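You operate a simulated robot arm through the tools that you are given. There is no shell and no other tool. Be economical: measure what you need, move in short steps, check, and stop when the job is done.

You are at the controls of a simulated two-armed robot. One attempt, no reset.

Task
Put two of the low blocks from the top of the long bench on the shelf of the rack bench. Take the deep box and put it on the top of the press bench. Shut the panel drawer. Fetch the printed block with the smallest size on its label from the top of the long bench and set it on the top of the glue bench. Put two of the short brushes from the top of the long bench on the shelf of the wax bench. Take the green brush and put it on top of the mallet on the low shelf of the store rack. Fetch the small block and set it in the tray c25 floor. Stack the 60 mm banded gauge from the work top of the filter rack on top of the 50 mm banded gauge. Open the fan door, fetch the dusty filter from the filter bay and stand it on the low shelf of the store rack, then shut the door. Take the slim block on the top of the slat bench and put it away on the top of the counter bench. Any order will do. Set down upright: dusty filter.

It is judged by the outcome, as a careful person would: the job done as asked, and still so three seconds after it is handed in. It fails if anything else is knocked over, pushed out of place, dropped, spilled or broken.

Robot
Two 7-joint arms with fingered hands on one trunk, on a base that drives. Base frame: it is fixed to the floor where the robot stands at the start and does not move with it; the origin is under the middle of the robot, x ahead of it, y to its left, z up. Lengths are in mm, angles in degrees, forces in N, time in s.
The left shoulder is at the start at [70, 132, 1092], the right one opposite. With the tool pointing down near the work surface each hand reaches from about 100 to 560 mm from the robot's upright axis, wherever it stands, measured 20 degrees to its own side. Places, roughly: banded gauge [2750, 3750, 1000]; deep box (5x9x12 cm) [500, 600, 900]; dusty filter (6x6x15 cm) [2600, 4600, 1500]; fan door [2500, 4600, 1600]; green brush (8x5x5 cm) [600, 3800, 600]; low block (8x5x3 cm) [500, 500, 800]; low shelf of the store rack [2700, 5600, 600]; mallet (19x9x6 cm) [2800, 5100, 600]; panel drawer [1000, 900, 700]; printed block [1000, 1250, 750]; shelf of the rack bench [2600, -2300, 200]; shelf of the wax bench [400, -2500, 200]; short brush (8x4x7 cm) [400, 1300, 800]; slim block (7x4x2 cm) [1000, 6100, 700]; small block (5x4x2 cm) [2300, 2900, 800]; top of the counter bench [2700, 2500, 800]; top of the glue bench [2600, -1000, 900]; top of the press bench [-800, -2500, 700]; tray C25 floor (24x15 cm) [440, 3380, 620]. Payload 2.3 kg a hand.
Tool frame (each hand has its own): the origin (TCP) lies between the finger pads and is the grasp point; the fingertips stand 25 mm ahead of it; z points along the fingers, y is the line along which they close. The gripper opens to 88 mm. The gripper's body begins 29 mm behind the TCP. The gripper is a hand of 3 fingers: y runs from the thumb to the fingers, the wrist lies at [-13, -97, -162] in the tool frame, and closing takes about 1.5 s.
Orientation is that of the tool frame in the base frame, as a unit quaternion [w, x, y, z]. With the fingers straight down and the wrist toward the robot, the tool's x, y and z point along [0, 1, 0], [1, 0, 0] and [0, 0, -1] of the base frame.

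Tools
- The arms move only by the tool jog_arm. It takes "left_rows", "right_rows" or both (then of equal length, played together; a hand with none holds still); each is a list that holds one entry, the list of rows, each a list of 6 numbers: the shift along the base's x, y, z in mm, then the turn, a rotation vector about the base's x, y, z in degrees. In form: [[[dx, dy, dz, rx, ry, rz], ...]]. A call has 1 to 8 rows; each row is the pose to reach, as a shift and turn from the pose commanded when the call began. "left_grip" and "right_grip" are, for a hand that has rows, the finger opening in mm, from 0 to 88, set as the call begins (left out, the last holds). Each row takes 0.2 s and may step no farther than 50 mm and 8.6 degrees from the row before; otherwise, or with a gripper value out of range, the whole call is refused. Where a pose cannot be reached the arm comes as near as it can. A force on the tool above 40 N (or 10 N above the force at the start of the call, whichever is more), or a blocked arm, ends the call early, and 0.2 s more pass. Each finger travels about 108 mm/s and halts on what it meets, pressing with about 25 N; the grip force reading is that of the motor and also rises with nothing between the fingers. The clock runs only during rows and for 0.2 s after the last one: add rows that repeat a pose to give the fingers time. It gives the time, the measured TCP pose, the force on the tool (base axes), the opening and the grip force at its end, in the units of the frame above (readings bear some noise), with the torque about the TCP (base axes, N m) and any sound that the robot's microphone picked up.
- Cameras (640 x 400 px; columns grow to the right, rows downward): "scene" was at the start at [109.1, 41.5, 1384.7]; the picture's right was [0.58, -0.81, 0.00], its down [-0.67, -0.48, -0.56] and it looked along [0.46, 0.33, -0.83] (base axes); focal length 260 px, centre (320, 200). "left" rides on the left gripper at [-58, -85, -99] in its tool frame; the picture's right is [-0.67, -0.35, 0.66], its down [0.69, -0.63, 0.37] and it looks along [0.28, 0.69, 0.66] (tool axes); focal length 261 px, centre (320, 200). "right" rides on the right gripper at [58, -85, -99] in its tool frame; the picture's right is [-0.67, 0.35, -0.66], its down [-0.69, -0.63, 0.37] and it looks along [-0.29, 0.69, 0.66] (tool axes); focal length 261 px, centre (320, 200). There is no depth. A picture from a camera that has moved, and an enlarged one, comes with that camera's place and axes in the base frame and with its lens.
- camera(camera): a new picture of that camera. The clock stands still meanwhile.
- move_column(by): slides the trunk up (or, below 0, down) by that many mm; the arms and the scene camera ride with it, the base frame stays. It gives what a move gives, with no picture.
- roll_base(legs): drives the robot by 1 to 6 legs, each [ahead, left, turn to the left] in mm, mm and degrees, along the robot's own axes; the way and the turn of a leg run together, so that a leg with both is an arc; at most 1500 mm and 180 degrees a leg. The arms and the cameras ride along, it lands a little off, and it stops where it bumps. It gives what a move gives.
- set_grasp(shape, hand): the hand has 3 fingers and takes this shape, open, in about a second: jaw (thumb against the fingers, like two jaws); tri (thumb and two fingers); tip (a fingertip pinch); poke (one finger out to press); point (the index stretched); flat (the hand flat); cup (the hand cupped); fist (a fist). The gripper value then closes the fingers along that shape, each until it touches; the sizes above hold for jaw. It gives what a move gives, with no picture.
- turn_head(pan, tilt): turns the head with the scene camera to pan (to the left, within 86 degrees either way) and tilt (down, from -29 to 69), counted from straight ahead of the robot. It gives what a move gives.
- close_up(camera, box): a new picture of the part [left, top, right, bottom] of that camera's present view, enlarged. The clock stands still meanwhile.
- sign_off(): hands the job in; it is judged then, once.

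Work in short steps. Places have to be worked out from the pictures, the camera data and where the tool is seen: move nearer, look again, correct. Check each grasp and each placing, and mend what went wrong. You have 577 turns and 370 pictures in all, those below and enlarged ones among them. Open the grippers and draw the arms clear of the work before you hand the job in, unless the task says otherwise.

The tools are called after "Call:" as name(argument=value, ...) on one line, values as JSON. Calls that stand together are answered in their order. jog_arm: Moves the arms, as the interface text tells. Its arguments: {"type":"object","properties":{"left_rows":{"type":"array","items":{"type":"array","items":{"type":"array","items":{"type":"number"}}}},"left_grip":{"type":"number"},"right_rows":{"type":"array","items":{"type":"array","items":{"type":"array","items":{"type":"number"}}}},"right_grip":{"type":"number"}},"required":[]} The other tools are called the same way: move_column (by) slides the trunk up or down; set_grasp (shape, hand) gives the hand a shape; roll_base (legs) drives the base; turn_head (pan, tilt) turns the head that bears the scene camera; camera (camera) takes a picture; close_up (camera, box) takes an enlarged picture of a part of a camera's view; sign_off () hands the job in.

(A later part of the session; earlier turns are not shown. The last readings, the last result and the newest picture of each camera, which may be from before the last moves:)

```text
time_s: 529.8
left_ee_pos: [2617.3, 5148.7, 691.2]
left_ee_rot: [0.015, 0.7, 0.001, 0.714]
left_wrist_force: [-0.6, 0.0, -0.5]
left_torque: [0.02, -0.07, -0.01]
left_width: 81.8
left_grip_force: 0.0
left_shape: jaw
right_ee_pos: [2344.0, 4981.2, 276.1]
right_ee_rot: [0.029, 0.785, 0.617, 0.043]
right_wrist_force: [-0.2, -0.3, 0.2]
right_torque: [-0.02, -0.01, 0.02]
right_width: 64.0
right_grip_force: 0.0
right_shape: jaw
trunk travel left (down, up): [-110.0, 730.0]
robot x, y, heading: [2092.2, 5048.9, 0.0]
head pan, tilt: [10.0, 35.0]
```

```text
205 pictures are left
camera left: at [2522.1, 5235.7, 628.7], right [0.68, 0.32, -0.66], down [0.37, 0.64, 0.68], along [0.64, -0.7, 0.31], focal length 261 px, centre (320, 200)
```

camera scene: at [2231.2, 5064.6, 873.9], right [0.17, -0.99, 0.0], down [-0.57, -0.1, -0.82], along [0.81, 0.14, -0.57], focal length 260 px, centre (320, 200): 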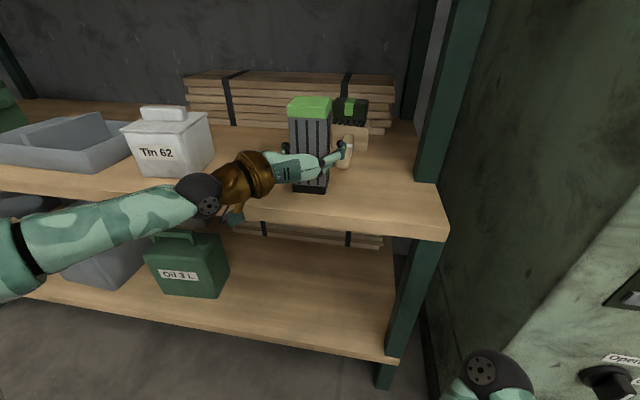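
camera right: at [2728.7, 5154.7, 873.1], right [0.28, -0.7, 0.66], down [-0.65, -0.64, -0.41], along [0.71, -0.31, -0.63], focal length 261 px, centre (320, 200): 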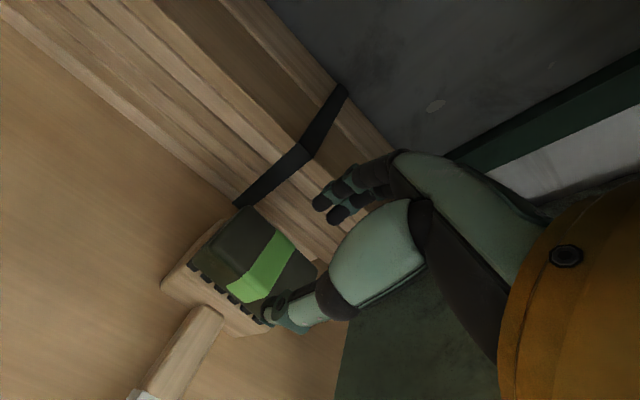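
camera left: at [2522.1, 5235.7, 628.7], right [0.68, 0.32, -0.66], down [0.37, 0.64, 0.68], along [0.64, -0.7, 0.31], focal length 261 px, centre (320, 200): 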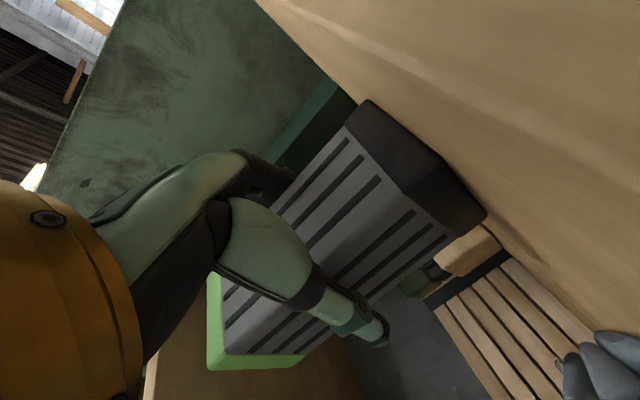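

Standing upright. Withdraw straight back with the arm, then the base.

Call:
jog_arm(left_rows=[[[-12, 0, 0, 0, 0, 0], [-24, 0, 0, 0, 0, 0], [-36, 0, 0, 0, 0, 0], [-50, 0, 0, 0, 0, 0], [-65, 0, 0, 0, 0, 0], [-80, 0, 0, 0, 0, 0]]])

Call:
roll_base(legs=[[-400, 0, 0]])

Call:
camera(camera="scene")

```text
time_s: 531.2
left_ee_pos: [2537.3, 5150.1, 691.8]
left_ee_rot: [0.015, 0.699, 0.0, 0.715]
left_wrist_force: [-0.1, -0.1, 0.3]
left_torque: [0.01, 0.01, 0.0]
left_width: 81.5
left_grip_force: 0.1
left_shape: jaw
right_ee_pos: [2344.9, 4981.0, 275.3]
right_ee_rot: [0.029, 0.785, 0.617, 0.043]
right_wrist_force: [0.0, -0.9, -0.1]
right_torque: [0.0, -0.03, 0.04]
right_width: 64.0
right_grip_force: 0.1
right_shape: jaw
trunk travel left (down, up): [-110.0, 730.0]
robot x, y, heading: [2095.4, 5046.9, -0.1]
head pan, tilt: [10.0, 35.0]
```

```text
time_s: 533.7
left_ee_pos: [2135.9, 5150.5, 691.5]
left_ee_rot: [0.014, 0.7, 0.001, 0.714]
left_wrist_force: [-0.1, 0.4, 0.8]
left_torque: [0.04, -0.01, 0.02]
left_width: 81.6
left_grip_force: 0.2
left_shape: jaw
right_ee_pos: [1943.3, 4979.5, 275.6]
right_ee_rot: [0.03, 0.785, 0.617, 0.043]
right_wrist_force: [0.3, 0.8, 0.5]
right_torque: [-0.01, -0.03, -0.01]
right_width: 63.9
right_grip_force: 0.1
right_shape: jaw
trunk travel left (down, up): [-110.0, 730.0]
robot x, y, heading: [1690.4, 5052.3, 0.3]
head pan, tilt: [10.0, 35.0]
```

```text
204 pictures are left
camera scene: at [1830.7, 5065.2, 874.0], right [0.17, -0.98, 0.0], down [-0.56, -0.1, -0.82], along [0.81, 0.14, -0.57], focal length 260 px, centre (320, 200)
```

scene: 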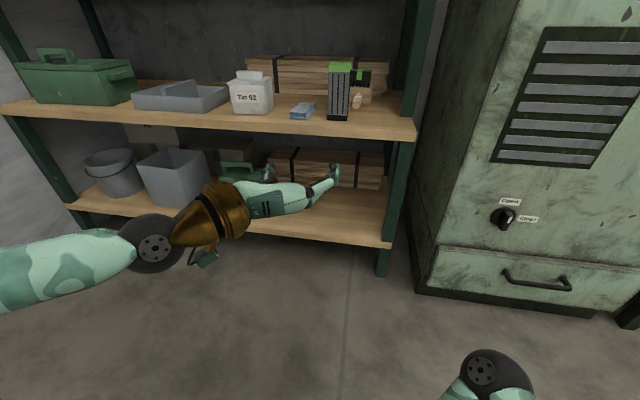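

Filter stands on the low shelf. Now shut the door: raise the trunk, bring the closed left hand to handle height.

Call:
move_column(by=400)

Call:
move_column(by=330)

Call:
jog_arm(left_rows=[[[0, 15, 40, 0, 0, 0], [0, 30, 80, 0, 0, 0], [0, 45, 120, 0, 0, 0], [0, 45, 150, 0, 0, 0], [0, 45, 150, 0, 0, 0]]], left_grip=0)

Call:
turn_head(pan=0, tilt=10)

Call:
camera(camera="scene")

```text
time_s: 537.5
left_ee_pos: [2137.9, 5150.9, 1092.3]
left_ee_rot: [0.015, 0.7, 0.001, 0.714]
left_wrist_force: [-0.8, -0.1, 0.5]
left_torque: [0.01, -0.02, 0.01]
left_width: 81.6
left_grip_force: 0.0
left_shape: jaw
right_ee_pos: [1944.4, 4981.9, 677.0]
right_ee_rot: [0.029, 0.785, 0.617, 0.043]
right_wrist_force: [0.4, 0.8, 0.2]
right_torque: [0.01, -0.01, -0.01]
right_width: 64.2
right_grip_force: 0.1
right_shape: jaw
trunk travel left (down, up): [-510.0, 330.0]
robot x, y, heading: [1692.5, 5049.0, -0.1]
head pan, tilt: [10.0, 35.0]
```

```text
time_s: 540.8
left_ee_pos: [2137.1, 5151.2, 1422.8]
left_ee_rot: [0.014, 0.7, 0.0, 0.714]
left_wrist_force: [0.5, -0.2, 0.1]
left_torque: [0.0, -0.01, 0.0]
left_width: 81.9
left_grip_force: 0.1
left_shape: jaw
right_ee_pos: [1944.2, 4980.5, 1005.5]
right_ee_rot: [0.029, 0.785, 0.617, 0.044]
right_wrist_force: [0.6, -0.3, -0.6]
right_torque: [0.0, 0.0, -0.05]
right_width: 64.0
right_grip_force: 0.1
right_shape: jaw
trunk travel left (down, up): [-840.0, 0.0]
robot x, y, heading: [1691.6, 5052.3, 0.0]
head pan, tilt: [10.0, 35.0]
```

```text
time_s: 542.0
left_ee_pos: [2136.3, 5192.1, 1574.1]
left_ee_rot: [0.015, 0.7, 0.002, 0.714]
left_wrist_force: [0.2, -0.1, 0.2]
left_torque: [-0.01, 0.03, 0.03]
left_width: 0.1
left_grip_force: 25.3
left_shape: jaw
left hand out of reach, approached as far as the arm can: row 1, 2
right_ee_pos: [1944.5, 4979.9, 1006.5]
right_ee_rot: [0.029, 0.785, 0.617, 0.043]
right_wrist_force: [-0.2, 0.8, -0.9]
right_torque: [-0.02, 0.05, -0.03]
right_width: 63.8
right_grip_force: 0.1
right_shape: jaw
trunk travel left (down, up): [-840.0, 0.0]
robot x, y, heading: [1693.1, 5048.4, -0.1]
head pan, tilt: [10.0, 35.0]
```

```text
time_s: 542.9
left_ee_pos: [2136.8, 5194.9, 1573.5]
left_ee_rot: [0.014, 0.699, 0.001, 0.715]
left_wrist_force: [0.2, -0.4, -0.7]
left_torque: [0.01, 0.01, 0.01]
left_width: 0.0
left_grip_force: 25.1
left_shape: jaw
right_ee_pos: [1944.5, 4982.0, 1006.5]
right_ee_rot: [0.03, 0.786, 0.617, 0.042]
right_wrist_force: [-0.8, -0.2, -0.3]
right_torque: [0.0, -0.02, 0.02]
right_width: 64.1
right_grip_force: 0.2
right_shape: jaw
trunk travel left (down, up): [-840.0, 0.0]
robot x, y, heading: [1690.7, 5052.0, -0.2]
head pan, tilt: [0.0, 10.0]
```

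```text
203 pictures are left
camera scene: at [1837.2, 5050.4, 1644.0], right [0.0, -1.0, 0.0], down [-0.17, 0.0, -0.98], along [0.98, 0.0, -0.17], focal length 260 px, centre (320, 200)
```

scene: 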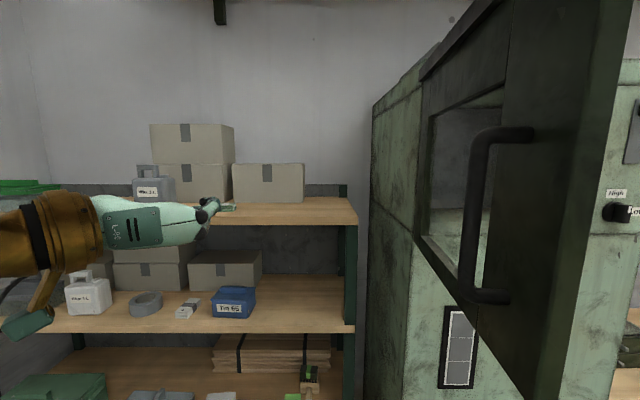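

Strafe right so the hand pushes the door's outer side toward closing.

Call:
roll_base(legs=[[0, -380, 0]])

Call:
camera(camera="scene")

```text
time_s: 545.3
left_ee_pos: [2136.7, 4806.4, 1573.0]
left_ee_rot: [0.015, 0.699, 0.001, 0.715]
left_wrist_force: [1.0, 0.6, 0.1]
left_torque: [0.04, -0.02, -0.02]
left_width: 0.0
left_grip_force: 25.2
left_shape: jaw
right_ee_pos: [1942.8, 4594.2, 1006.8]
right_ee_rot: [0.03, 0.785, 0.617, 0.042]
right_wrist_force: [0.1, 0.0, -0.9]
right_torque: [-0.02, -0.02, 0.03]
right_width: 64.1
right_grip_force: 0.1
right_shape: jaw
trunk travel left (down, up): [-840.0, 0.0]
robot x, y, heading: [1694.4, 4661.8, -0.2]
head pan, tilt: [0.0, 10.0]
```

```text
202 pictures are left
camera scene: at [1836.9, 4664.1, 1644.1], right [0.0, -1.0, 0.0], down [-0.17, 0.0, -0.98], along [0.98, 0.0, -0.17], focal length 260 px, centre (320, 200)
```

scene: 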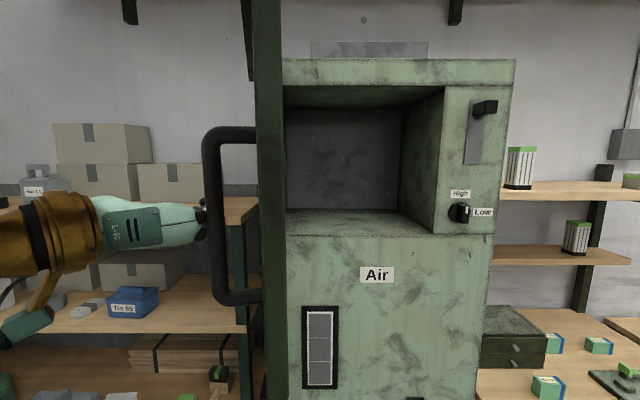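

Door is at ≈90° and following. Continue strafing.

Call:
roll_base(legs=[[0, -180, 0]])

Call:
camera(camera="scene")

```text
time_s: 546.8
left_ee_pos: [2136.8, 4626.1, 1573.3]
left_ee_rot: [0.017, 0.699, 0.001, 0.715]
left_wrist_force: [-0.3, -0.5, 0.4]
left_torque: [-0.03, -0.01, -0.03]
left_width: 0.0
left_grip_force: 25.1
left_shape: jaw
right_ee_pos: [1942.7, 4411.0, 1006.8]
right_ee_rot: [0.031, 0.786, 0.616, 0.042]
right_wrist_force: [-1.2, -0.4, -0.8]
right_torque: [-0.01, -0.01, 0.01]
right_width: 64.0
right_grip_force: 0.0
right_shape: jaw
trunk travel left (down, up): [-840.0, 0.0]
robot x, y, heading: [1691.7, 4479.0, -0.1]
head pan, tilt: [0.0, 10.0]
```

```text
201 pictures are left
camera scene: at [1835.7, 4482.6, 1644.1], right [0.0, -1.0, 0.0], down [-0.17, 0.0, -0.98], along [0.98, 0.0, -0.17], focal length 260 px, centre (320, 200)
```

scene: 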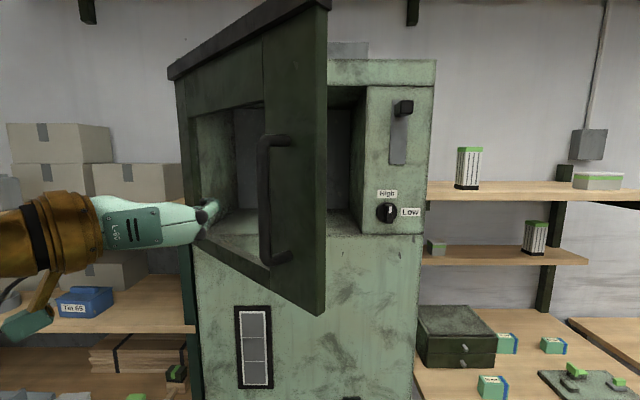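

Door ≈39° now. Open the hand to straddle the handle and push along its closing path with the base.

Call:
jog_arm(left_rows=[[[-10, 0, 0, 0, 0, 0], [-10, 0, 5, 0, 0, 0], [-10, 0, 5, 0, 0, 0], [-10, 0, 5, 0, 0, 0]]], left_grip=85)

Call:
roll_base(legs=[[0, -104, 0]])

Call:
camera(camera="scene")

Call:
camera(camera="left")

```text
time_s: 547.8
left_ee_pos: [2126.1, 4620.1, 1580.5]
left_ee_rot: [0.016, 0.7, -0.001, 0.714]
left_wrist_force: [0.6, -0.1, -0.6]
left_torque: [0.01, 0.04, -0.04]
left_width: 84.5
left_grip_force: 0.0
left_shape: jaw
right_ee_pos: [1942.5, 4408.0, 1005.6]
right_ee_rot: [0.029, 0.786, 0.616, 0.043]
right_wrist_force: [0.3, 0.5, -0.6]
right_torque: [0.0, -0.01, -0.02]
right_width: 63.6
right_grip_force: 0.2
right_shape: jaw
trunk travel left (down, up): [-840.0, 0.0]
robot x, y, heading: [1693.5, 4475.3, -0.2]
head pan, tilt: [0.0, 10.0]
```

```text
time_s: 549.0
left_ee_pos: [2125.3, 4528.0, 1578.8]
left_ee_rot: [0.017, 0.7, 0.003, 0.714]
left_wrist_force: [0.2, -0.7, 0.6]
left_torque: [-0.01, 0.01, -0.01]
left_width: 84.5
left_grip_force: 0.0
left_shape: jaw
right_ee_pos: [1942.0, 4311.6, 1007.2]
right_ee_rot: [0.031, 0.785, 0.617, 0.041]
right_wrist_force: [0.4, -0.7, 0.5]
right_torque: [0.0, 0.02, 0.02]
right_width: 63.8
right_grip_force: 0.0
right_shape: jaw
trunk travel left (down, up): [-840.0, 0.0]
robot x, y, heading: [1689.2, 4372.4, 0.1]
head pan, tilt: [0.0, 10.0]
```

```text
200 pictures are left
camera scene: at [1836.1, 4383.9, 1644.1], right [0.0, -1.0, 0.01], down [-0.17, -0.01, -0.98], along [0.98, 0.0, -0.17], focal length 260 px, centre (320, 200)
```

scene: 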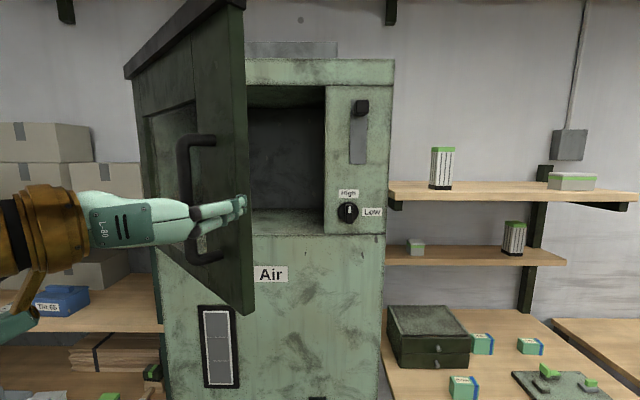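

```text
199 pictures are left
camera left: at [2028.8, 4614.2, 1515.2], right [0.68, 0.32, -0.66], down [0.36, 0.64, 0.68], along [0.64, -0.7, 0.32], focal length 261 px, centre (320, 200)
```

left: 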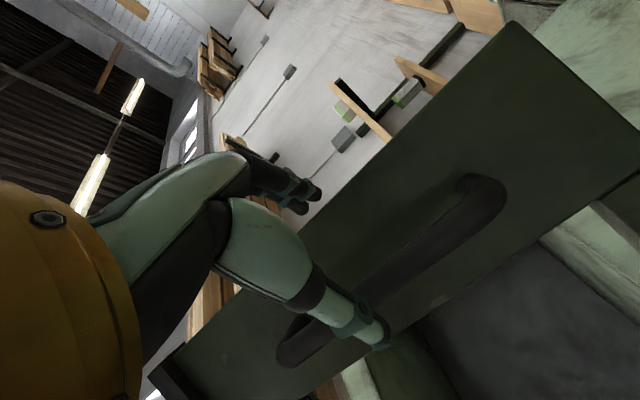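

Hand straddles the handle line. Drive the closing path.

Call:
roll_base(legs=[[65, -5, 0], [75, -59, 0], [93, -41, 0]])

Call:
camera(camera="scene")

Call:
camera(camera="left")

```text
time_s: 551.5
left_ee_pos: [2340.3, 4415.6, 1584.3]
left_ee_rot: [0.016, 0.696, -0.001, 0.718]
left_wrist_force: [-0.2, 0.2, 0.9]
left_torque: [0.0, 0.0, 0.04]
left_width: 85.4
left_grip_force: 0.0
left_shape: jaw
right_ee_pos: [2163.0, 4202.5, 1009.3]
right_ee_rot: [0.032, 0.785, 0.616, 0.047]
right_wrist_force: [-0.3, -0.4, 0.5]
right_torque: [-0.01, -0.02, 0.01]
right_width: 63.6
right_grip_force: 0.0
right_shape: jaw
trunk travel left (down, up): [-840.0, 0.0]
robot x, y, heading: [1919.7, 4272.8, -0.1]
head pan, tilt: [0.0, 10.0]
```

```text
198 pictures are left
camera scene: at [2050.0, 4271.7, 1645.5], right [0.0, -1.0, 0.0], down [-0.16, 0.0, -0.99], along [0.99, 0.0, -0.16], focal length 260 px, centre (320, 200)
```

scene: 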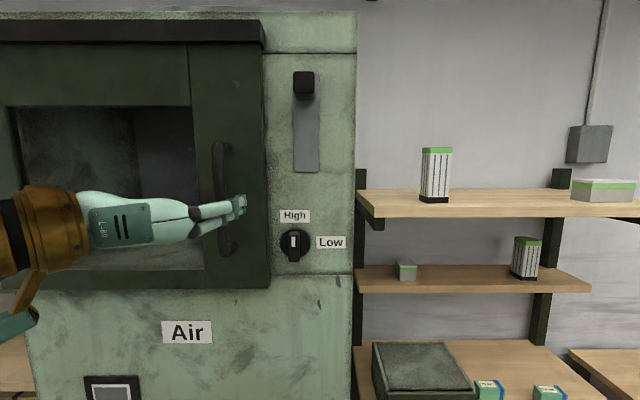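

```text
197 pictures are left
camera left: at [2244.9, 4502.5, 1520.1], right [0.68, 0.32, -0.66], down [0.36, 0.64, 0.68], along [0.64, -0.7, 0.32], focal length 261 px, centre (320, 200)
```

left: 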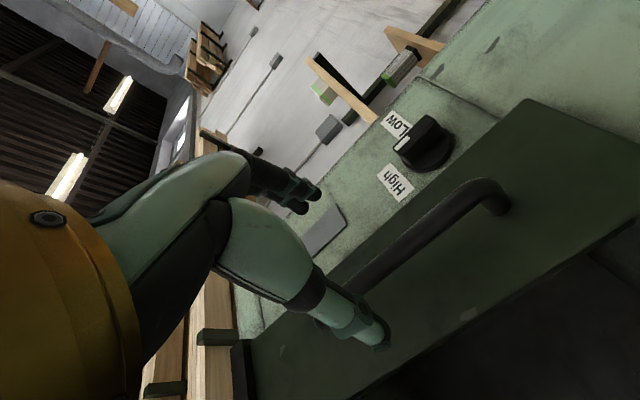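

Nearly shut. Push forward with the arm until firm contact to confirm closure.

Call:
roll_base(legs=[[50, -5, 0]])

Call:
jog_arm(left_rows=[[[10, 0, 0, 0, 0, 0], [20, 0, 0, 0, 0, 0], [30, 0, 0, 0, 0, 0], [40, 0, 0, 0, 0, 0], [48, 0, 0, 0, 0, 0], [56, 0, 0, 0, 0, 0], [64, 0, 0, 0, 0, 0], [72, 0, 0, 0, 0, 0]]])

Call:
camera(camera="scene")

```text
time_s: 552.4
left_ee_pos: [2394.0, 4413.4, 1583.1]
left_ee_rot: [0.017, 0.696, 0.001, 0.717]
left_wrist_force: [-0.2, 0.1, 0.5]
left_torque: [-0.03, 0.02, 0.0]
left_width: 85.2
left_grip_force: 0.0
left_shape: jaw
right_ee_pos: [2215.2, 4200.4, 1007.4]
right_ee_rot: [0.033, 0.786, 0.616, 0.044]
right_wrist_force: [-1.2, 0.0, -0.1]
right_torque: [-0.01, -0.01, -0.04]
right_width: 64.0
right_grip_force: 0.1
right_shape: jaw
trunk travel left (down, up): [-840.0, 0.0]
robot x, y, heading: [1969.1, 4268.7, -0.2]
head pan, tilt: [0.0, 10.0]
```

```text
time_s: 554.2
left_ee_pos: [2435.9, 4419.4, 1591.7]
left_ee_rot: [0.018, 0.691, 0.0, 0.723]
left_wrist_force: [-34.3, 4.3, -9.0]
left_torque: [0.42, 0.08, -1.89]
left_width: 86.5
left_grip_force: 0.1
left_shape: jaw
right_ee_pos: [2199.5, 4203.8, 1011.6]
right_ee_rot: [0.038, 0.784, 0.617, 0.05]
right_wrist_force: [0.2, 0.2, 0.2]
right_torque: [0.01, 0.0, -0.01]
right_width: 63.8
right_grip_force: 0.0
right_shape: jaw
trunk travel left (down, up): [-840.0, 0.0]
robot x, y, heading: [1970.3, 4267.8, 0.3]
head pan, tilt: [0.0, 10.0]
stopped in row 8 (left hand): the force on the tool passed its limit at 42 N (the readings are from after the stop); the commanded pose is now the measured one
```

```text
196 pictures are left
camera scene: at [2079.3, 4275.2, 1646.8], right [0.0, -1.0, 0.0], down [-0.15, 0.0, -0.99], along [0.99, 0.0, -0.15], focal length 260 px, centre (320, 200)
```

scene: 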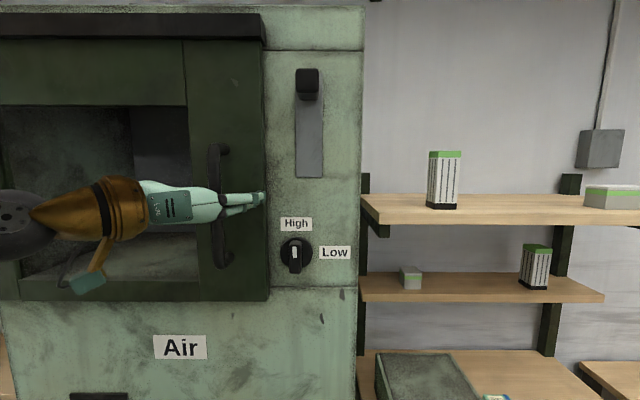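

Door firmly shut. Withdraw straight back.

Call:
roll_base(legs=[[-250, 0, 0]])

Call:
camera(camera="scene")

```text
time_s: 556.5
left_ee_pos: [2238.6, 4484.8, 1574.1]
left_ee_rot: [-0.012, 0.709, 0.074, 0.701]
left_wrist_force: [0.1, 1.4, -0.1]
left_torque: [-0.02, -0.03, -0.16]
left_width: 8.2
left_grip_force: 25.0
left_shape: jaw
right_ee_pos: [2031.7, 4215.8, 982.8]
right_ee_rot: [0.042, 0.796, 0.603, 0.033]
right_wrist_force: [0.2, -0.5, -1.5]
right_torque: [-0.1, -0.06, -0.01]
right_width: 63.9
right_grip_force: 0.1
right_shape: jaw
trunk travel left (down, up): [-840.0, 0.0]
robot x, y, heading: [1724.6, 4248.0, 6.3]
head pan, tilt: [0.0, 10.0]
stopped in leg 1: the force on the tool passed its limit at 46 N (the readings are from after the stop); the commanded pose is now the measured one
```

```text
195 pictures are left
camera scene: at [1967.8, 4292.6, 1635.4], right [0.11, -0.99, 0.01], down [-0.23, -0.04, -0.97], along [0.97, 0.1, -0.24], focal length 260 px, centre (320, 200)
```

scene: 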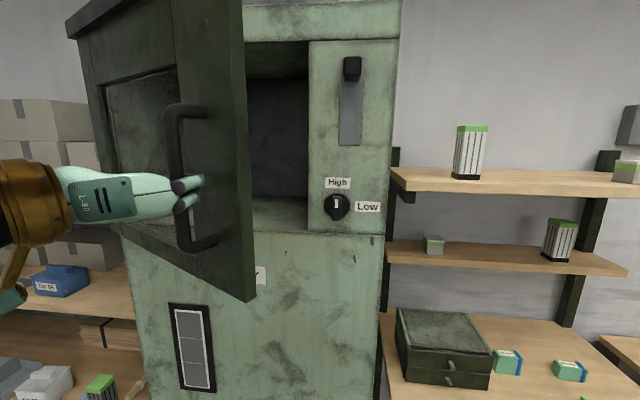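

The fingers had closed on the bar and dragged the door open. Re-open the hand.

Call:
jog_arm(left_rows=[[[0, 0, 0, 0, 0, 0], [0, 0, 0, 0, 0, 0], [0, 0, 0, 0, 0, 0], [0, 0, 0, 0, 0, 0], [0, 0, 0, 0, 0, 0]]], left_grip=88)

Call:
camera(camera="scene")

```text
time_s: 556.9
left_ee_pos: [2190.1, 4495.3, 1554.8]
left_ee_rot: [-0.025, 0.733, 0.132, 0.667]
left_wrist_force: [0.7, -0.3, -0.3]
left_torque: [0.02, 0.02, 0.04]
left_width: 80.9
left_grip_force: 0.1
left_shape: jaw
right_ee_pos: [1938.0, 4195.0, 964.4]
right_ee_rot: [0.011, 0.746, 0.664, -0.046]
right_wrist_force: [0.5, 0.0, 0.6]
right_torque: [0.0, 0.05, -0.02]
right_width: 64.1
right_grip_force: 0.0
right_shape: jaw
trunk travel left (down, up): [-840.0, 0.0]
robot x, y, heading: [1728.1, 4235.5, 7.6]
head pan, tilt: [0.0, 10.0]
stopped in row 1 (left hand): the arm was blocked; the commanded pose is now the measured one
```

```text
194 pictures are left
camera scene: at [1935.5, 4255.7, 1639.1], right [0.13, -0.99, 0.0], down [-0.21, -0.02, -0.98], along [0.97, 0.13, -0.21], focal length 260 px, centre (320, 200)
```

scene: 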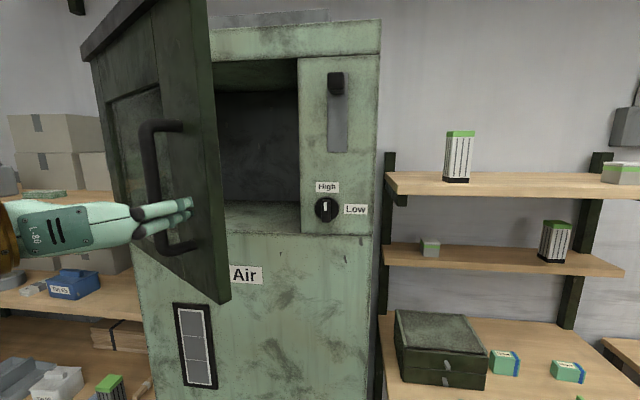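

Let the robot settle, then check state.

Call:
jog_arm(left_rows=[[[0, 0, 0, 0, 0, 0], [0, 0, 0, 0, 0, 0], [0, 0, 0, 0, 0, 0], [0, 0, 0, 0, 0, 0], [0, 0, 0, 0, 0, 0], [0, 0, 0, 0, 0, 0]]])

Call:
camera(camera="scene")

```text
time_s: 557.2
left_ee_pos: [2083.3, 4472.4, 1582.9]
left_ee_rot: [-0.024, 0.709, 0.106, 0.697]
left_wrist_force: [-0.9, -0.2, 1.9]
left_torque: [0.04, 0.12, 0.04]
left_width: 87.9
left_grip_force: 0.0
left_shape: jaw
right_ee_pos: [1875.3, 4189.6, 971.4]
right_ee_rot: [0.031, 0.746, 0.665, -0.02]
right_wrist_force: [0.9, 0.5, 1.3]
right_torque: [0.02, 0.05, -0.01]
right_width: 64.0
right_grip_force: 0.0
right_shape: jaw
trunk travel left (down, up): [-840.0, 0.0]
robot x, y, heading: [1726.3, 4233.1, 8.0]
head pan, tilt: [0.0, 10.0]
stopped in row 1 (left hand): the arm was blocked; the commanded pose is now the measured one
```

```text
193 pictures are left
camera scene: at [1829.6, 4250.0, 1647.3], right [0.14, -0.99, 0.0], down [-0.15, -0.02, -0.99], along [0.98, 0.14, -0.15], focal length 260 px, centre (320, 200)
```

scene: 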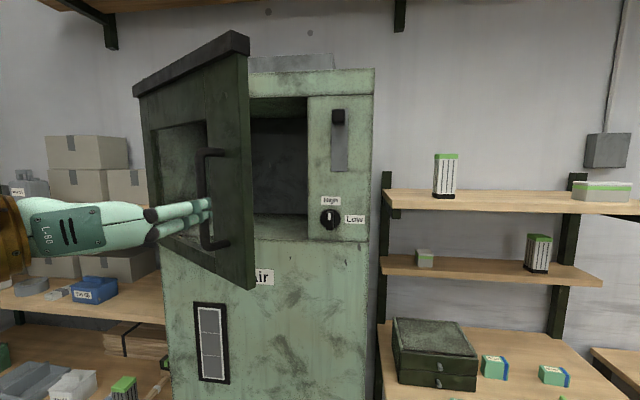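

Hand is free. Square up the base and settle.

Call:
roll_base(legs=[[-30, 0, -8]])

Call:
jog_arm(left_rows=[[[0, 0, 0, 0, 0, 0], [0, 0, 0, 0, 0, 0], [0, 0, 0, 0, 0, 0]]], left_grip=85)

Call:
camera(camera="scene")

```text
time_s: 558.2
left_ee_pos: [2130.5, 4419.3, 1580.5]
left_ee_rot: [0.022, 0.713, 0.058, 0.698]
left_wrist_force: [0.2, 0.7, 0.5]
left_torque: [0.0, -0.03, -0.01]
left_width: 88.0
left_grip_force: 0.1
left_shape: jaw
right_ee_pos: [1880.1, 4166.6, 969.7]
right_ee_rot: [0.024, 0.795, 0.606, -0.025]
right_wrist_force: [-0.1, -0.8, -0.6]
right_torque: [-0.01, 0.02, -0.04]
right_width: 63.8
right_grip_force: 0.1
right_shape: jaw
trunk travel left (down, up): [-840.0, 0.0]
robot x, y, heading: [1695.8, 4230.8, 0.1]
head pan, tilt: [0.0, 10.0]
```

```text
time_s: 559.0
left_ee_pos: [2119.3, 4415.3, 1584.4]
left_ee_rot: [0.022, 0.711, 0.057, 0.701]
left_wrist_force: [-0.6, 0.0, -0.3]
left_torque: [-0.01, 0.01, -0.01]
left_width: 85.5
left_grip_force: 0.1
left_shape: jaw
right_ee_pos: [1872.6, 4165.3, 970.9]
right_ee_rot: [0.026, 0.794, 0.608, -0.021]
right_wrist_force: [0.0, 0.3, -0.1]
right_torque: [0.0, -0.01, 0.01]
right_width: 64.0
right_grip_force: 0.0
right_shape: jaw
trunk travel left (down, up): [-840.0, 0.0]
robot x, y, heading: [1696.0, 4232.1, 0.1]
head pan, tilt: [0.0, 10.0]
```

```text
192 pictures are left
camera scene: at [1840.5, 4231.2, 1644.1], right [0.0, -1.0, 0.0], down [-0.17, 0.0, -0.98], along [0.98, 0.0, -0.17], focal length 260 px, centre (320, 200)
```

scene: 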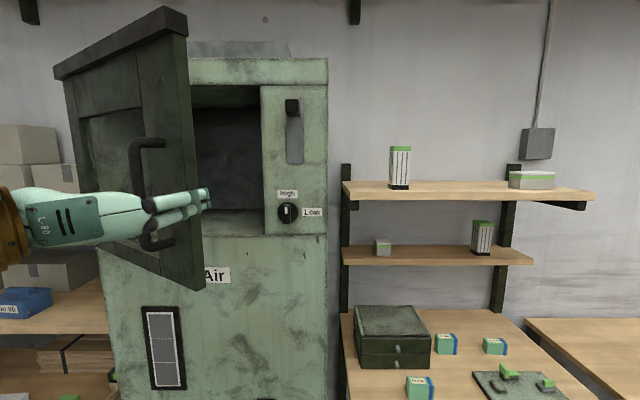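

Settled; door ≈30°. Use a fist this time and push it closed.

Call:
set_grasp(hand="left", shape="fist")

Call:
roll_base(legs=[[0, 35, 0], [90, 0, 0], [80, -30, 0], [60, -20, 0]])

Call:
camera(camera="scene")

```text
time_s: 559.9
left_ee_pos: [2119.7, 4416.9, 1584.0]
left_ee_rot: [0.021, 0.711, 0.056, 0.701]
left_wrist_force: [0.1, 0.2, -0.2]
left_torque: [-0.04, -0.02, -0.02]
left_width: 0.0
left_grip_force: 0.1
left_shape: fist
right_ee_pos: [1872.9, 4166.1, 970.7]
right_ee_rot: [0.025, 0.794, 0.607, -0.023]
right_wrist_force: [0.2, -1.2, 1.0]
right_torque: [-0.01, -0.02, -0.01]
right_width: 63.9
right_grip_force: 0.0
right_shape: jaw
trunk travel left (down, up): [-840.0, 0.0]
robot x, y, heading: [1697.6, 4232.9, 0.2]
head pan, tilt: [0.0, 10.0]
```

```text
time_s: 562.7
left_ee_pos: [2330.4, 4402.3, 1587.4]
left_ee_rot: [0.024, 0.708, 0.056, 0.703]
left_wrist_force: [-2.1, -0.4, 0.3]
left_torque: [-0.02, 0.06, 0.01]
left_width: 0.0
left_grip_force: 0.2
left_shape: fist
right_ee_pos: [2086.5, 4153.3, 970.1]
right_ee_rot: [0.028, 0.795, 0.606, -0.02]
right_wrist_force: [0.2, 0.7, 1.0]
right_torque: [0.03, -0.04, 0.0]
right_width: 63.8
right_grip_force: 0.0
right_shape: jaw
trunk travel left (down, up): [-840.0, 0.0]
robot x, y, heading: [1921.9, 4217.2, -0.3]
head pan, tilt: [0.0, 10.0]
```

```text
191 pictures are left
camera scene: at [2049.2, 4218.8, 1645.7], right [0.0, -1.0, 0.0], down [-0.16, 0.0, -0.99], along [0.99, 0.0, -0.16], focal length 260 px, centre (320, 200)
```

scene: 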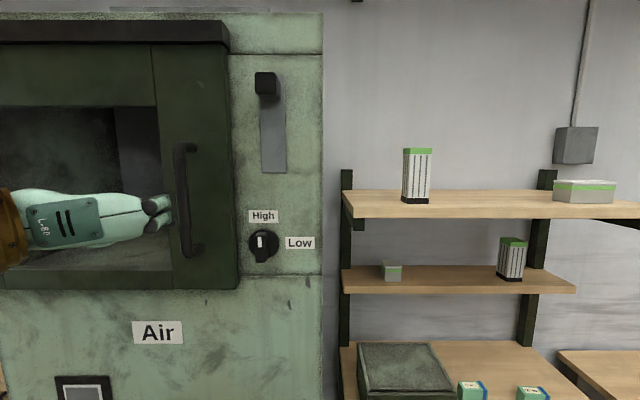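

Push forward with the fist until firm contact.

Call:
jog_arm(left_rows=[[[12, 0, 0, 0, 0, 0], [24, -3, 0, 0, 0, 0], [36, -5, 0, 0, 0, 0], [48, -5, 0, 0, 0, 0], [60, -5, 0, 0, 0, 0], [72, -5, 0, 0, 0, 0], [84, -5, 0, 0, 0, 0], [96, -5, 0, 0, 0, 0]]])

Call:
camera(camera="scene")

```text
time_s: 564.5
left_ee_pos: [2428.8, 4387.9, 1589.0]
left_ee_rot: [0.023, 0.709, 0.052, 0.703]
left_wrist_force: [-17.3, -8.1, -5.3]
left_torque: [-0.22, 0.11, 0.51]
left_width: 0.1
left_grip_force: 0.1
left_shape: fist
right_ee_pos: [2087.0, 4148.7, 970.1]
right_ee_rot: [0.025, 0.794, 0.608, -0.02]
right_wrist_force: [-0.1, 0.1, 0.0]
right_torque: [-0.03, -0.02, 0.01]
right_width: 64.0
right_grip_force: 0.1
right_shape: jaw
trunk travel left (down, up): [-840.0, 0.0]
robot x, y, heading: [1923.4, 4218.5, -0.5]
head pan, tilt: [0.0, 10.0]
```

```text
190 pictures are left
camera scene: at [2051.5, 4209.6, 1645.3], right [0.0, -1.0, 0.0], down [-0.16, 0.01, -0.99], along [0.99, 0.0, -0.16], focal length 260 px, centre (320, 200)
```

scene: 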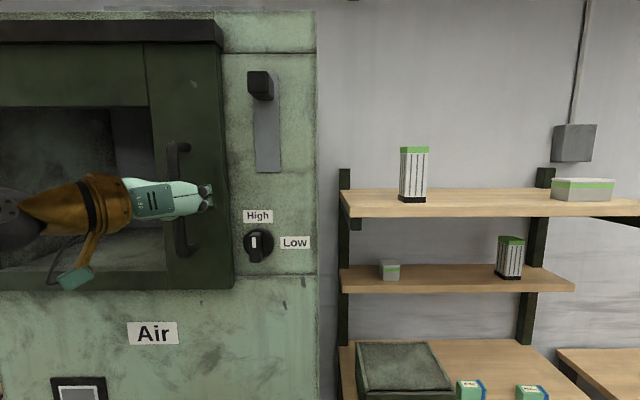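

Call:
jog_arm(left_rows=[[[5, 0, 0, 0, 0, 0], [10, 0, 0, 0, 0, 0], [15, 0, 0, 0, 0, 0], [20, 0, 0, 0, 0, 0], [25, 0, 0, 0, 0, 0]]])

Call:
jog_arm(left_rows=[[[-15, 0, 0, 0, 0, 0], [-40, 0, 0, 0, 0, 0], [-70, 0, 0, 0, 0, 0], [-100, 0, 0, 0, 0, 0]]])

Call:
camera(camera="scene")

```text
time_s: 565.7
left_ee_pos: [2454.1, 4378.5, 1591.1]
left_ee_rot: [0.025, 0.71, 0.048, 0.702]
left_wrist_force: [-12.0, -12.6, -0.7]
left_torque: [-0.12, 0.26, 0.33]
left_width: 80.5
left_grip_force: 0.0
left_shape: fist
right_ee_pos: [2089.1, 4144.6, 970.7]
right_ee_rot: [0.023, 0.795, 0.606, -0.021]
right_wrist_force: [-0.1, 0.7, -0.1]
right_torque: [-0.02, 0.0, 0.0]
right_width: 63.8
right_grip_force: 0.0
right_shape: jaw
trunk travel left (down, up): [-840.0, 0.0]
robot x, y, heading: [1918.8, 4214.4, -0.3]
head pan, tilt: [0.0, 10.0]
stopped in row 5 (left hand): the force on the tool passed its limit at 54 N (the readings are from after the stop); the commanded pose is now the measured one
```

```text
time_s: 566.7
left_ee_pos: [2362.9, 4395.3, 1585.9]
left_ee_rot: [0.026, 0.712, 0.055, 0.7]
left_wrist_force: [-1.0, -2.2, -0.1]
left_torque: [-0.02, -0.02, -0.02]
left_width: 0.0
left_grip_force: 0.1
left_shape: fist
right_ee_pos: [2094.7, 4152.7, 968.8]
right_ee_rot: [0.024, 0.793, 0.608, -0.026]
right_wrist_force: [0.1, -0.2, 0.5]
right_torque: [0.0, -0.01, -0.01]
right_width: 64.0
right_grip_force: 0.1
right_shape: jaw
trunk travel left (down, up): [-840.0, 0.0]
robot x, y, heading: [1922.6, 4216.9, -0.1]
head pan, tilt: [0.0, 10.0]
```

```text
189 pictures are left
camera scene: at [2065.0, 4216.5, 1644.3], right [0.0, -1.0, 0.0], down [-0.17, 0.0, -0.99], along [0.98, 0.0, -0.17], focal length 260 px, centre (320, 200)
```

scene: 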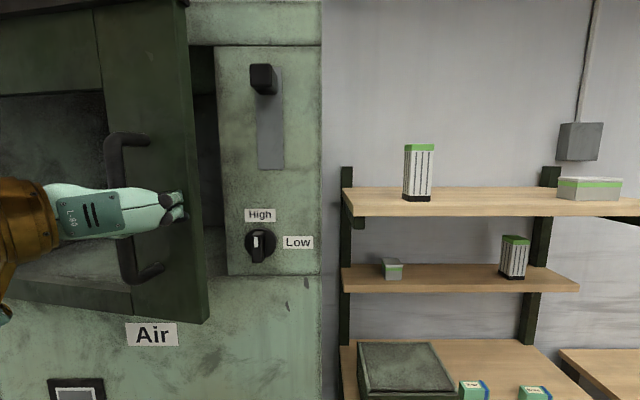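

The fist caught the handle again. Look at the contact before moving.

Call:
camera(camera="left")

Call:
close_up(camera="scene", box=[30, 100, 250, 300])

```text
188 pictures are left
camera left: at [2259.6, 4470.0, 1519.3], right [0.63, 0.3, -0.72], down [0.35, 0.72, 0.6], along [0.69, -0.63, 0.35], focal length 261 px, centre (320, 200)
```

left: 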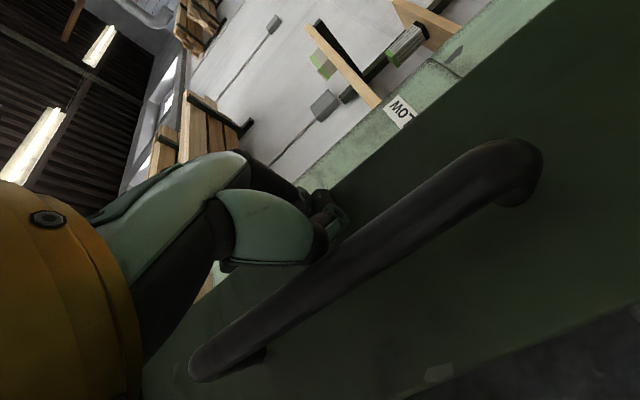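

```text
2.00 times, centred on (140, 200) of scene
camera zoom: at [2065.0, 4216.5, 1644.3], right [0.0, -1.0, 0.0], down [-0.17, 0.0, -0.99], along [0.98, 0.0, -0.17], focal length 520 px, centre (680, 200)
```

zoom: 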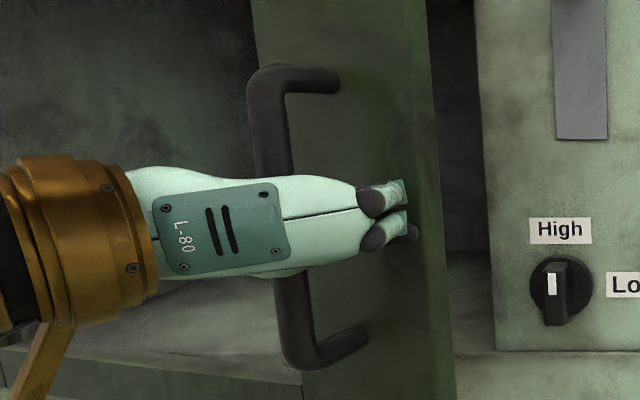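

The hand is on the right of the bar. Slide it right 45 mm to clear, then withdraw.

Call:
jog_arm(left_rows=[[[0, -12, 0, 0, 0, 0], [0, -24, 0, 0, 0, 0], [0, -36, 0, 0, 0, 0], [0, -48, 0, 0, 0, 0], [-20, -55, 0, 0, 0, 0], [-45, -55, 0, 0, 0, 0], [-75, -55, 0, 0, 0, 0]]])

Call:
camera(camera="scene")

```text
time_s: 568.3
left_ee_pos: [2289.3, 4339.8, 1586.0]
left_ee_rot: [0.026, 0.712, 0.055, 0.7]
left_wrist_force: [0.0, -0.7, 0.5]
left_torque: [0.01, 0.0, 0.03]
left_width: 80.8
left_grip_force: 0.0
left_shape: fist
right_ee_pos: [2095.6, 4152.1, 969.0]
right_ee_rot: [0.023, 0.794, 0.607, -0.025]
right_wrist_force: [0.3, 0.9, -0.3]
right_torque: [0.03, -0.03, -0.02]
right_width: 63.8
right_grip_force: 0.0
right_shape: jaw
trunk travel left (down, up): [-840.0, 0.0]
robot x, y, heading: [1928.6, 4216.0, -0.4]
head pan, tilt: [0.0, 10.0]
```

```text
186 pictures are left
camera scene: at [2066.3, 4217.0, 1644.2], right [-0.01, -1.0, 0.0], down [-0.17, 0.0, -0.98], along [0.98, -0.01, -0.17], focal length 260 px, centre (320, 200)
```

scene: 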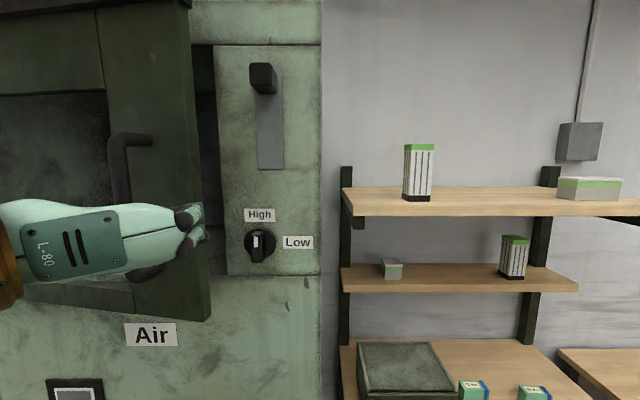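

Reshape to a closed jaw and push on the door stile left of the bar (y≈4475→4460), where nothing can hook.

Call:
roll_base(legs=[[-150, 0, 0.3]])

Call:
set_grasp(hand="left", shape="jaw")

Call:
jog_arm(left_rows=[[[0, 10, 0, 0, 0, -2], [0, 20, 0, 0, 0, -4], [0, 30, 0, 0, 0, -5], [0, 30, 0, 0, 0, -5], [0, 30, 0, 0, 0, -5]]], left_grip=0)

Call:
roll_base(legs=[[0, 110, 0]])

Call:
camera(camera="scene")

Call:
camera(camera="left")

```text
time_s: 569.7
left_ee_pos: [2148.2, 4340.1, 1582.7]
left_ee_rot: [0.026, 0.714, 0.055, 0.698]
left_wrist_force: [0.3, 0.6, -0.1]
left_torque: [-0.02, 0.02, 0.0]
left_width: 80.4
left_grip_force: 0.0
left_shape: fist
right_ee_pos: [1952.1, 4152.2, 969.1]
right_ee_rot: [0.023, 0.792, 0.609, -0.028]
right_wrist_force: [0.2, -0.4, -0.6]
right_torque: [-0.02, 0.02, 0.01]
right_width: 64.0
right_grip_force: 0.1
right_shape: jaw
trunk travel left (down, up): [-840.0, 0.0]
robot x, y, heading: [1776.6, 4216.6, 0.2]
head pan, tilt: [0.0, 10.0]
```

```text
time_s: 570.6
left_ee_pos: [2141.6, 4341.0, 1585.5]
left_ee_rot: [0.025, 0.712, 0.055, 0.699]
left_wrist_force: [0.4, -0.5, -0.7]
left_torque: [-0.01, -0.06, 0.0]
left_width: 87.7
left_grip_force: 0.0
left_shape: jaw
right_ee_pos: [1949.0, 4154.3, 968.6]
right_ee_rot: [0.023, 0.792, 0.609, -0.027]
right_wrist_force: [-0.2, -0.1, 0.1]
right_torque: [0.0, 0.0, -0.01]
right_width: 63.9
right_grip_force: 0.1
right_shape: jaw
trunk travel left (down, up): [-840.0, 0.0]
robot x, y, heading: [1777.1, 4219.3, -0.0]
head pan, tilt: [0.0, 10.0]
```

```text
time_s: 571.8
left_ee_pos: [2141.8, 4370.5, 1584.3]
left_ee_rot: [0.055, 0.714, 0.025, 0.698]
left_wrist_force: [1.0, 0.2, 1.4]
left_torque: [0.03, 0.02, -0.01]
left_width: 0.2
left_grip_force: 25.2
left_shape: jaw
right_ee_pos: [1950.3, 4151.5, 968.9]
right_ee_rot: [0.023, 0.793, 0.609, -0.026]
right_wrist_force: [-0.9, 0.9, 0.5]
right_torque: [-0.02, -0.02, -0.01]
right_width: 63.8
right_grip_force: 0.1
right_shape: jaw
trunk travel left (down, up): [-840.0, 0.0]
robot x, y, heading: [1774.6, 4217.0, 0.0]
head pan, tilt: [0.0, 10.0]
```

```text
time_s: 573.0
left_ee_pos: [2143.3, 4472.2, 1584.8]
left_ee_rot: [0.054, 0.714, 0.022, 0.698]
left_wrist_force: [0.2, 0.1, -0.6]
left_torque: [-0.03, 0.06, 0.0]
left_width: 0.1
left_grip_force: 24.7
left_shape: jaw
right_ee_pos: [1948.7, 4257.5, 969.3]
right_ee_rot: [0.022, 0.793, 0.608, -0.025]
right_wrist_force: [0.8, -0.6, 0.4]
right_torque: [0.03, -0.04, 0.0]
right_width: 64.1
right_grip_force: 0.0
right_shape: jaw
trunk travel left (down, up): [-840.0, 0.0]
robot x, y, heading: [1775.3, 4326.5, -0.4]
head pan, tilt: [0.0, 10.0]
```

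```text
185 pictures are left
camera scene: at [1920.1, 4319.5, 1644.1], right [0.0, -1.0, 0.0], down [-0.17, 0.01, -0.98], along [0.98, 0.0, -0.17], focal length 260 px, centre (320, 200)
```

scene: 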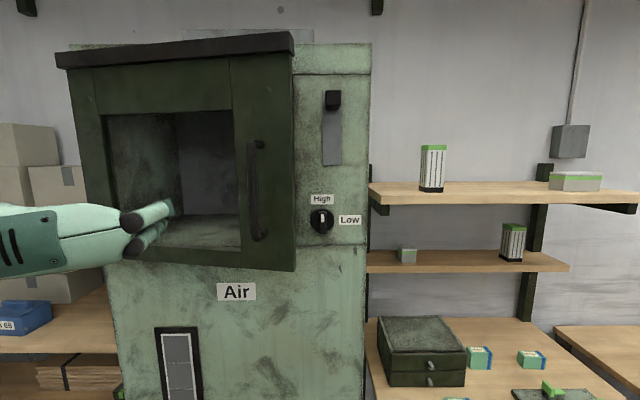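

```text
184 pictures are left
camera left: at [2046.4, 4555.6, 1519.3], right [0.65, 0.24, -0.72], down [0.41, 0.68, 0.61], along [0.64, -0.69, 0.34], focal length 261 px, centre (320, 200)
```

left: 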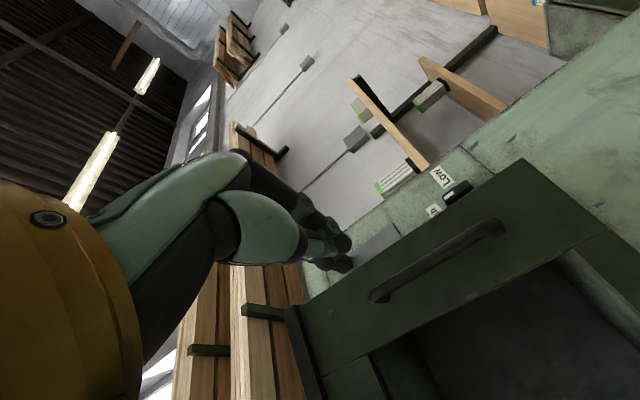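

Door is only ≈13° ajar. Approach the stile left of the bar at y≈4458.

Call:
roll_base(legs=[[185, -14, 0.3]])

Call:
camera(camera="scene")

Call:
camera(camera="left")

```text
time_s: 574.5
left_ee_pos: [2322.4, 4467.3, 1585.9]
left_ee_rot: [0.056, 0.713, 0.024, 0.699]
left_wrist_force: [-0.2, 0.6, 0.3]
left_torque: [-0.02, -0.01, -0.01]
left_width: 0.2
left_grip_force: 25.2
left_shape: jaw
right_ee_pos: [2131.1, 4249.7, 968.4]
right_ee_rot: [0.025, 0.792, 0.609, -0.025]
right_wrist_force: [-0.6, 0.0, 0.3]
right_torque: [-0.02, -0.03, -0.01]
right_width: 63.7
right_grip_force: 0.1
right_shape: jaw
trunk travel left (down, up): [-840.0, 0.0]
robot x, y, heading: [1962.1, 4314.0, 0.0]
head pan, tilt: [0.0, 10.0]
```

```text
183 pictures are left
camera scene: at [2099.8, 4314.4, 1644.6], right [0.0, -1.0, 0.0], down [-0.17, 0.0, -0.99], along [0.99, 0.0, -0.17], focal length 260 px, centre (320, 200)
```

scene: 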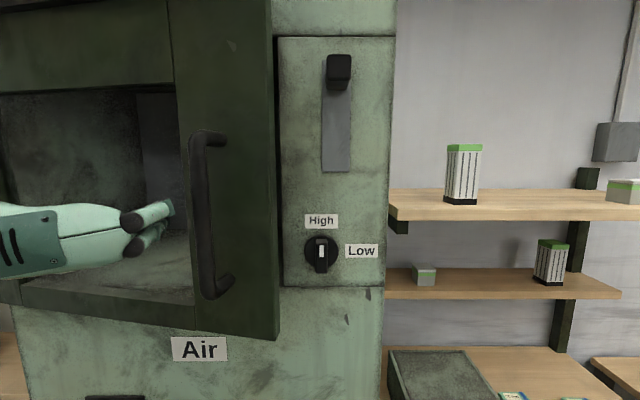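

```text
182 pictures are left
camera left: at [2225.4, 4550.4, 1519.1], right [0.65, 0.24, -0.72], down [0.41, 0.69, 0.6], along [0.64, -0.69, 0.35], focal length 261 px, centre (320, 200)
```

left: 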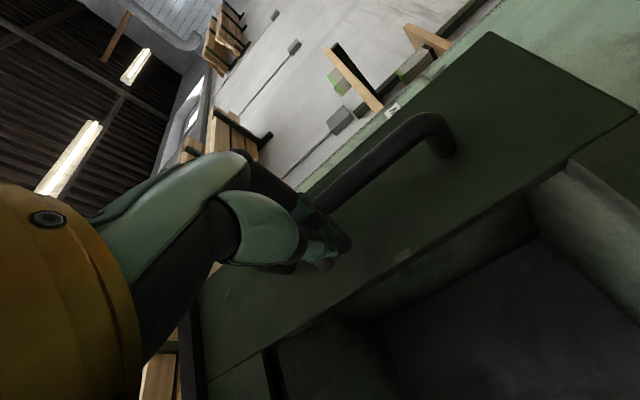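

Hand is left of the bar at the stile. Push forward.

Call:
jog_arm(left_rows=[[[12, -6, 0, 0, 0, 0], [26, -9, 0, 0, 0, 0], [40, -10, 0, 0, 0, 0], [55, -11, 0, 0, 0, 0], [70, -12, 0, 0, 0, 0], [85, -12, 0, 0, 0, 0], [100, -12, 0, 0, 0, 0], [110, -12, 0, 0, 0, 0]]])

Call:
camera(camera="scene")

```text
time_s: 576.3
left_ee_pos: [2430.6, 4453.8, 1587.2]
left_ee_rot: [0.056, 0.712, 0.024, 0.7]
left_wrist_force: [-9.0, -0.5, -0.9]
left_torque: [0.01, -0.06, 0.03]
left_width: 0.1
left_grip_force: 25.0
left_shape: jaw
right_ee_pos: [2129.6, 4248.4, 970.1]
right_ee_rot: [0.025, 0.792, 0.61, -0.026]
right_wrist_force: [0.1, 0.3, 0.8]
right_torque: [0.01, -0.01, -0.02]
right_width: 63.8
right_grip_force: 0.1
right_shape: jaw
trunk travel left (down, up): [-840.0, 0.0]
robot x, y, heading: [1960.7, 4315.6, -0.0]
head pan, tilt: [0.0, 10.0]
```

```text
181 pictures are left
camera scene: at [2097.5, 4312.9, 1644.8], right [0.0, -1.0, 0.0], down [-0.17, 0.0, -0.99], along [0.99, 0.0, -0.17], focal length 260 px, centre (320, 200)
```

scene: 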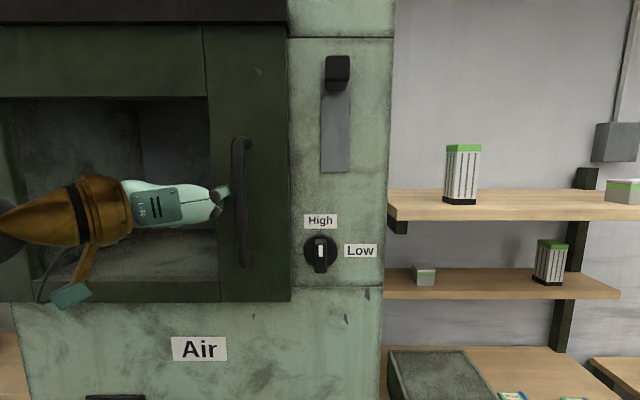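

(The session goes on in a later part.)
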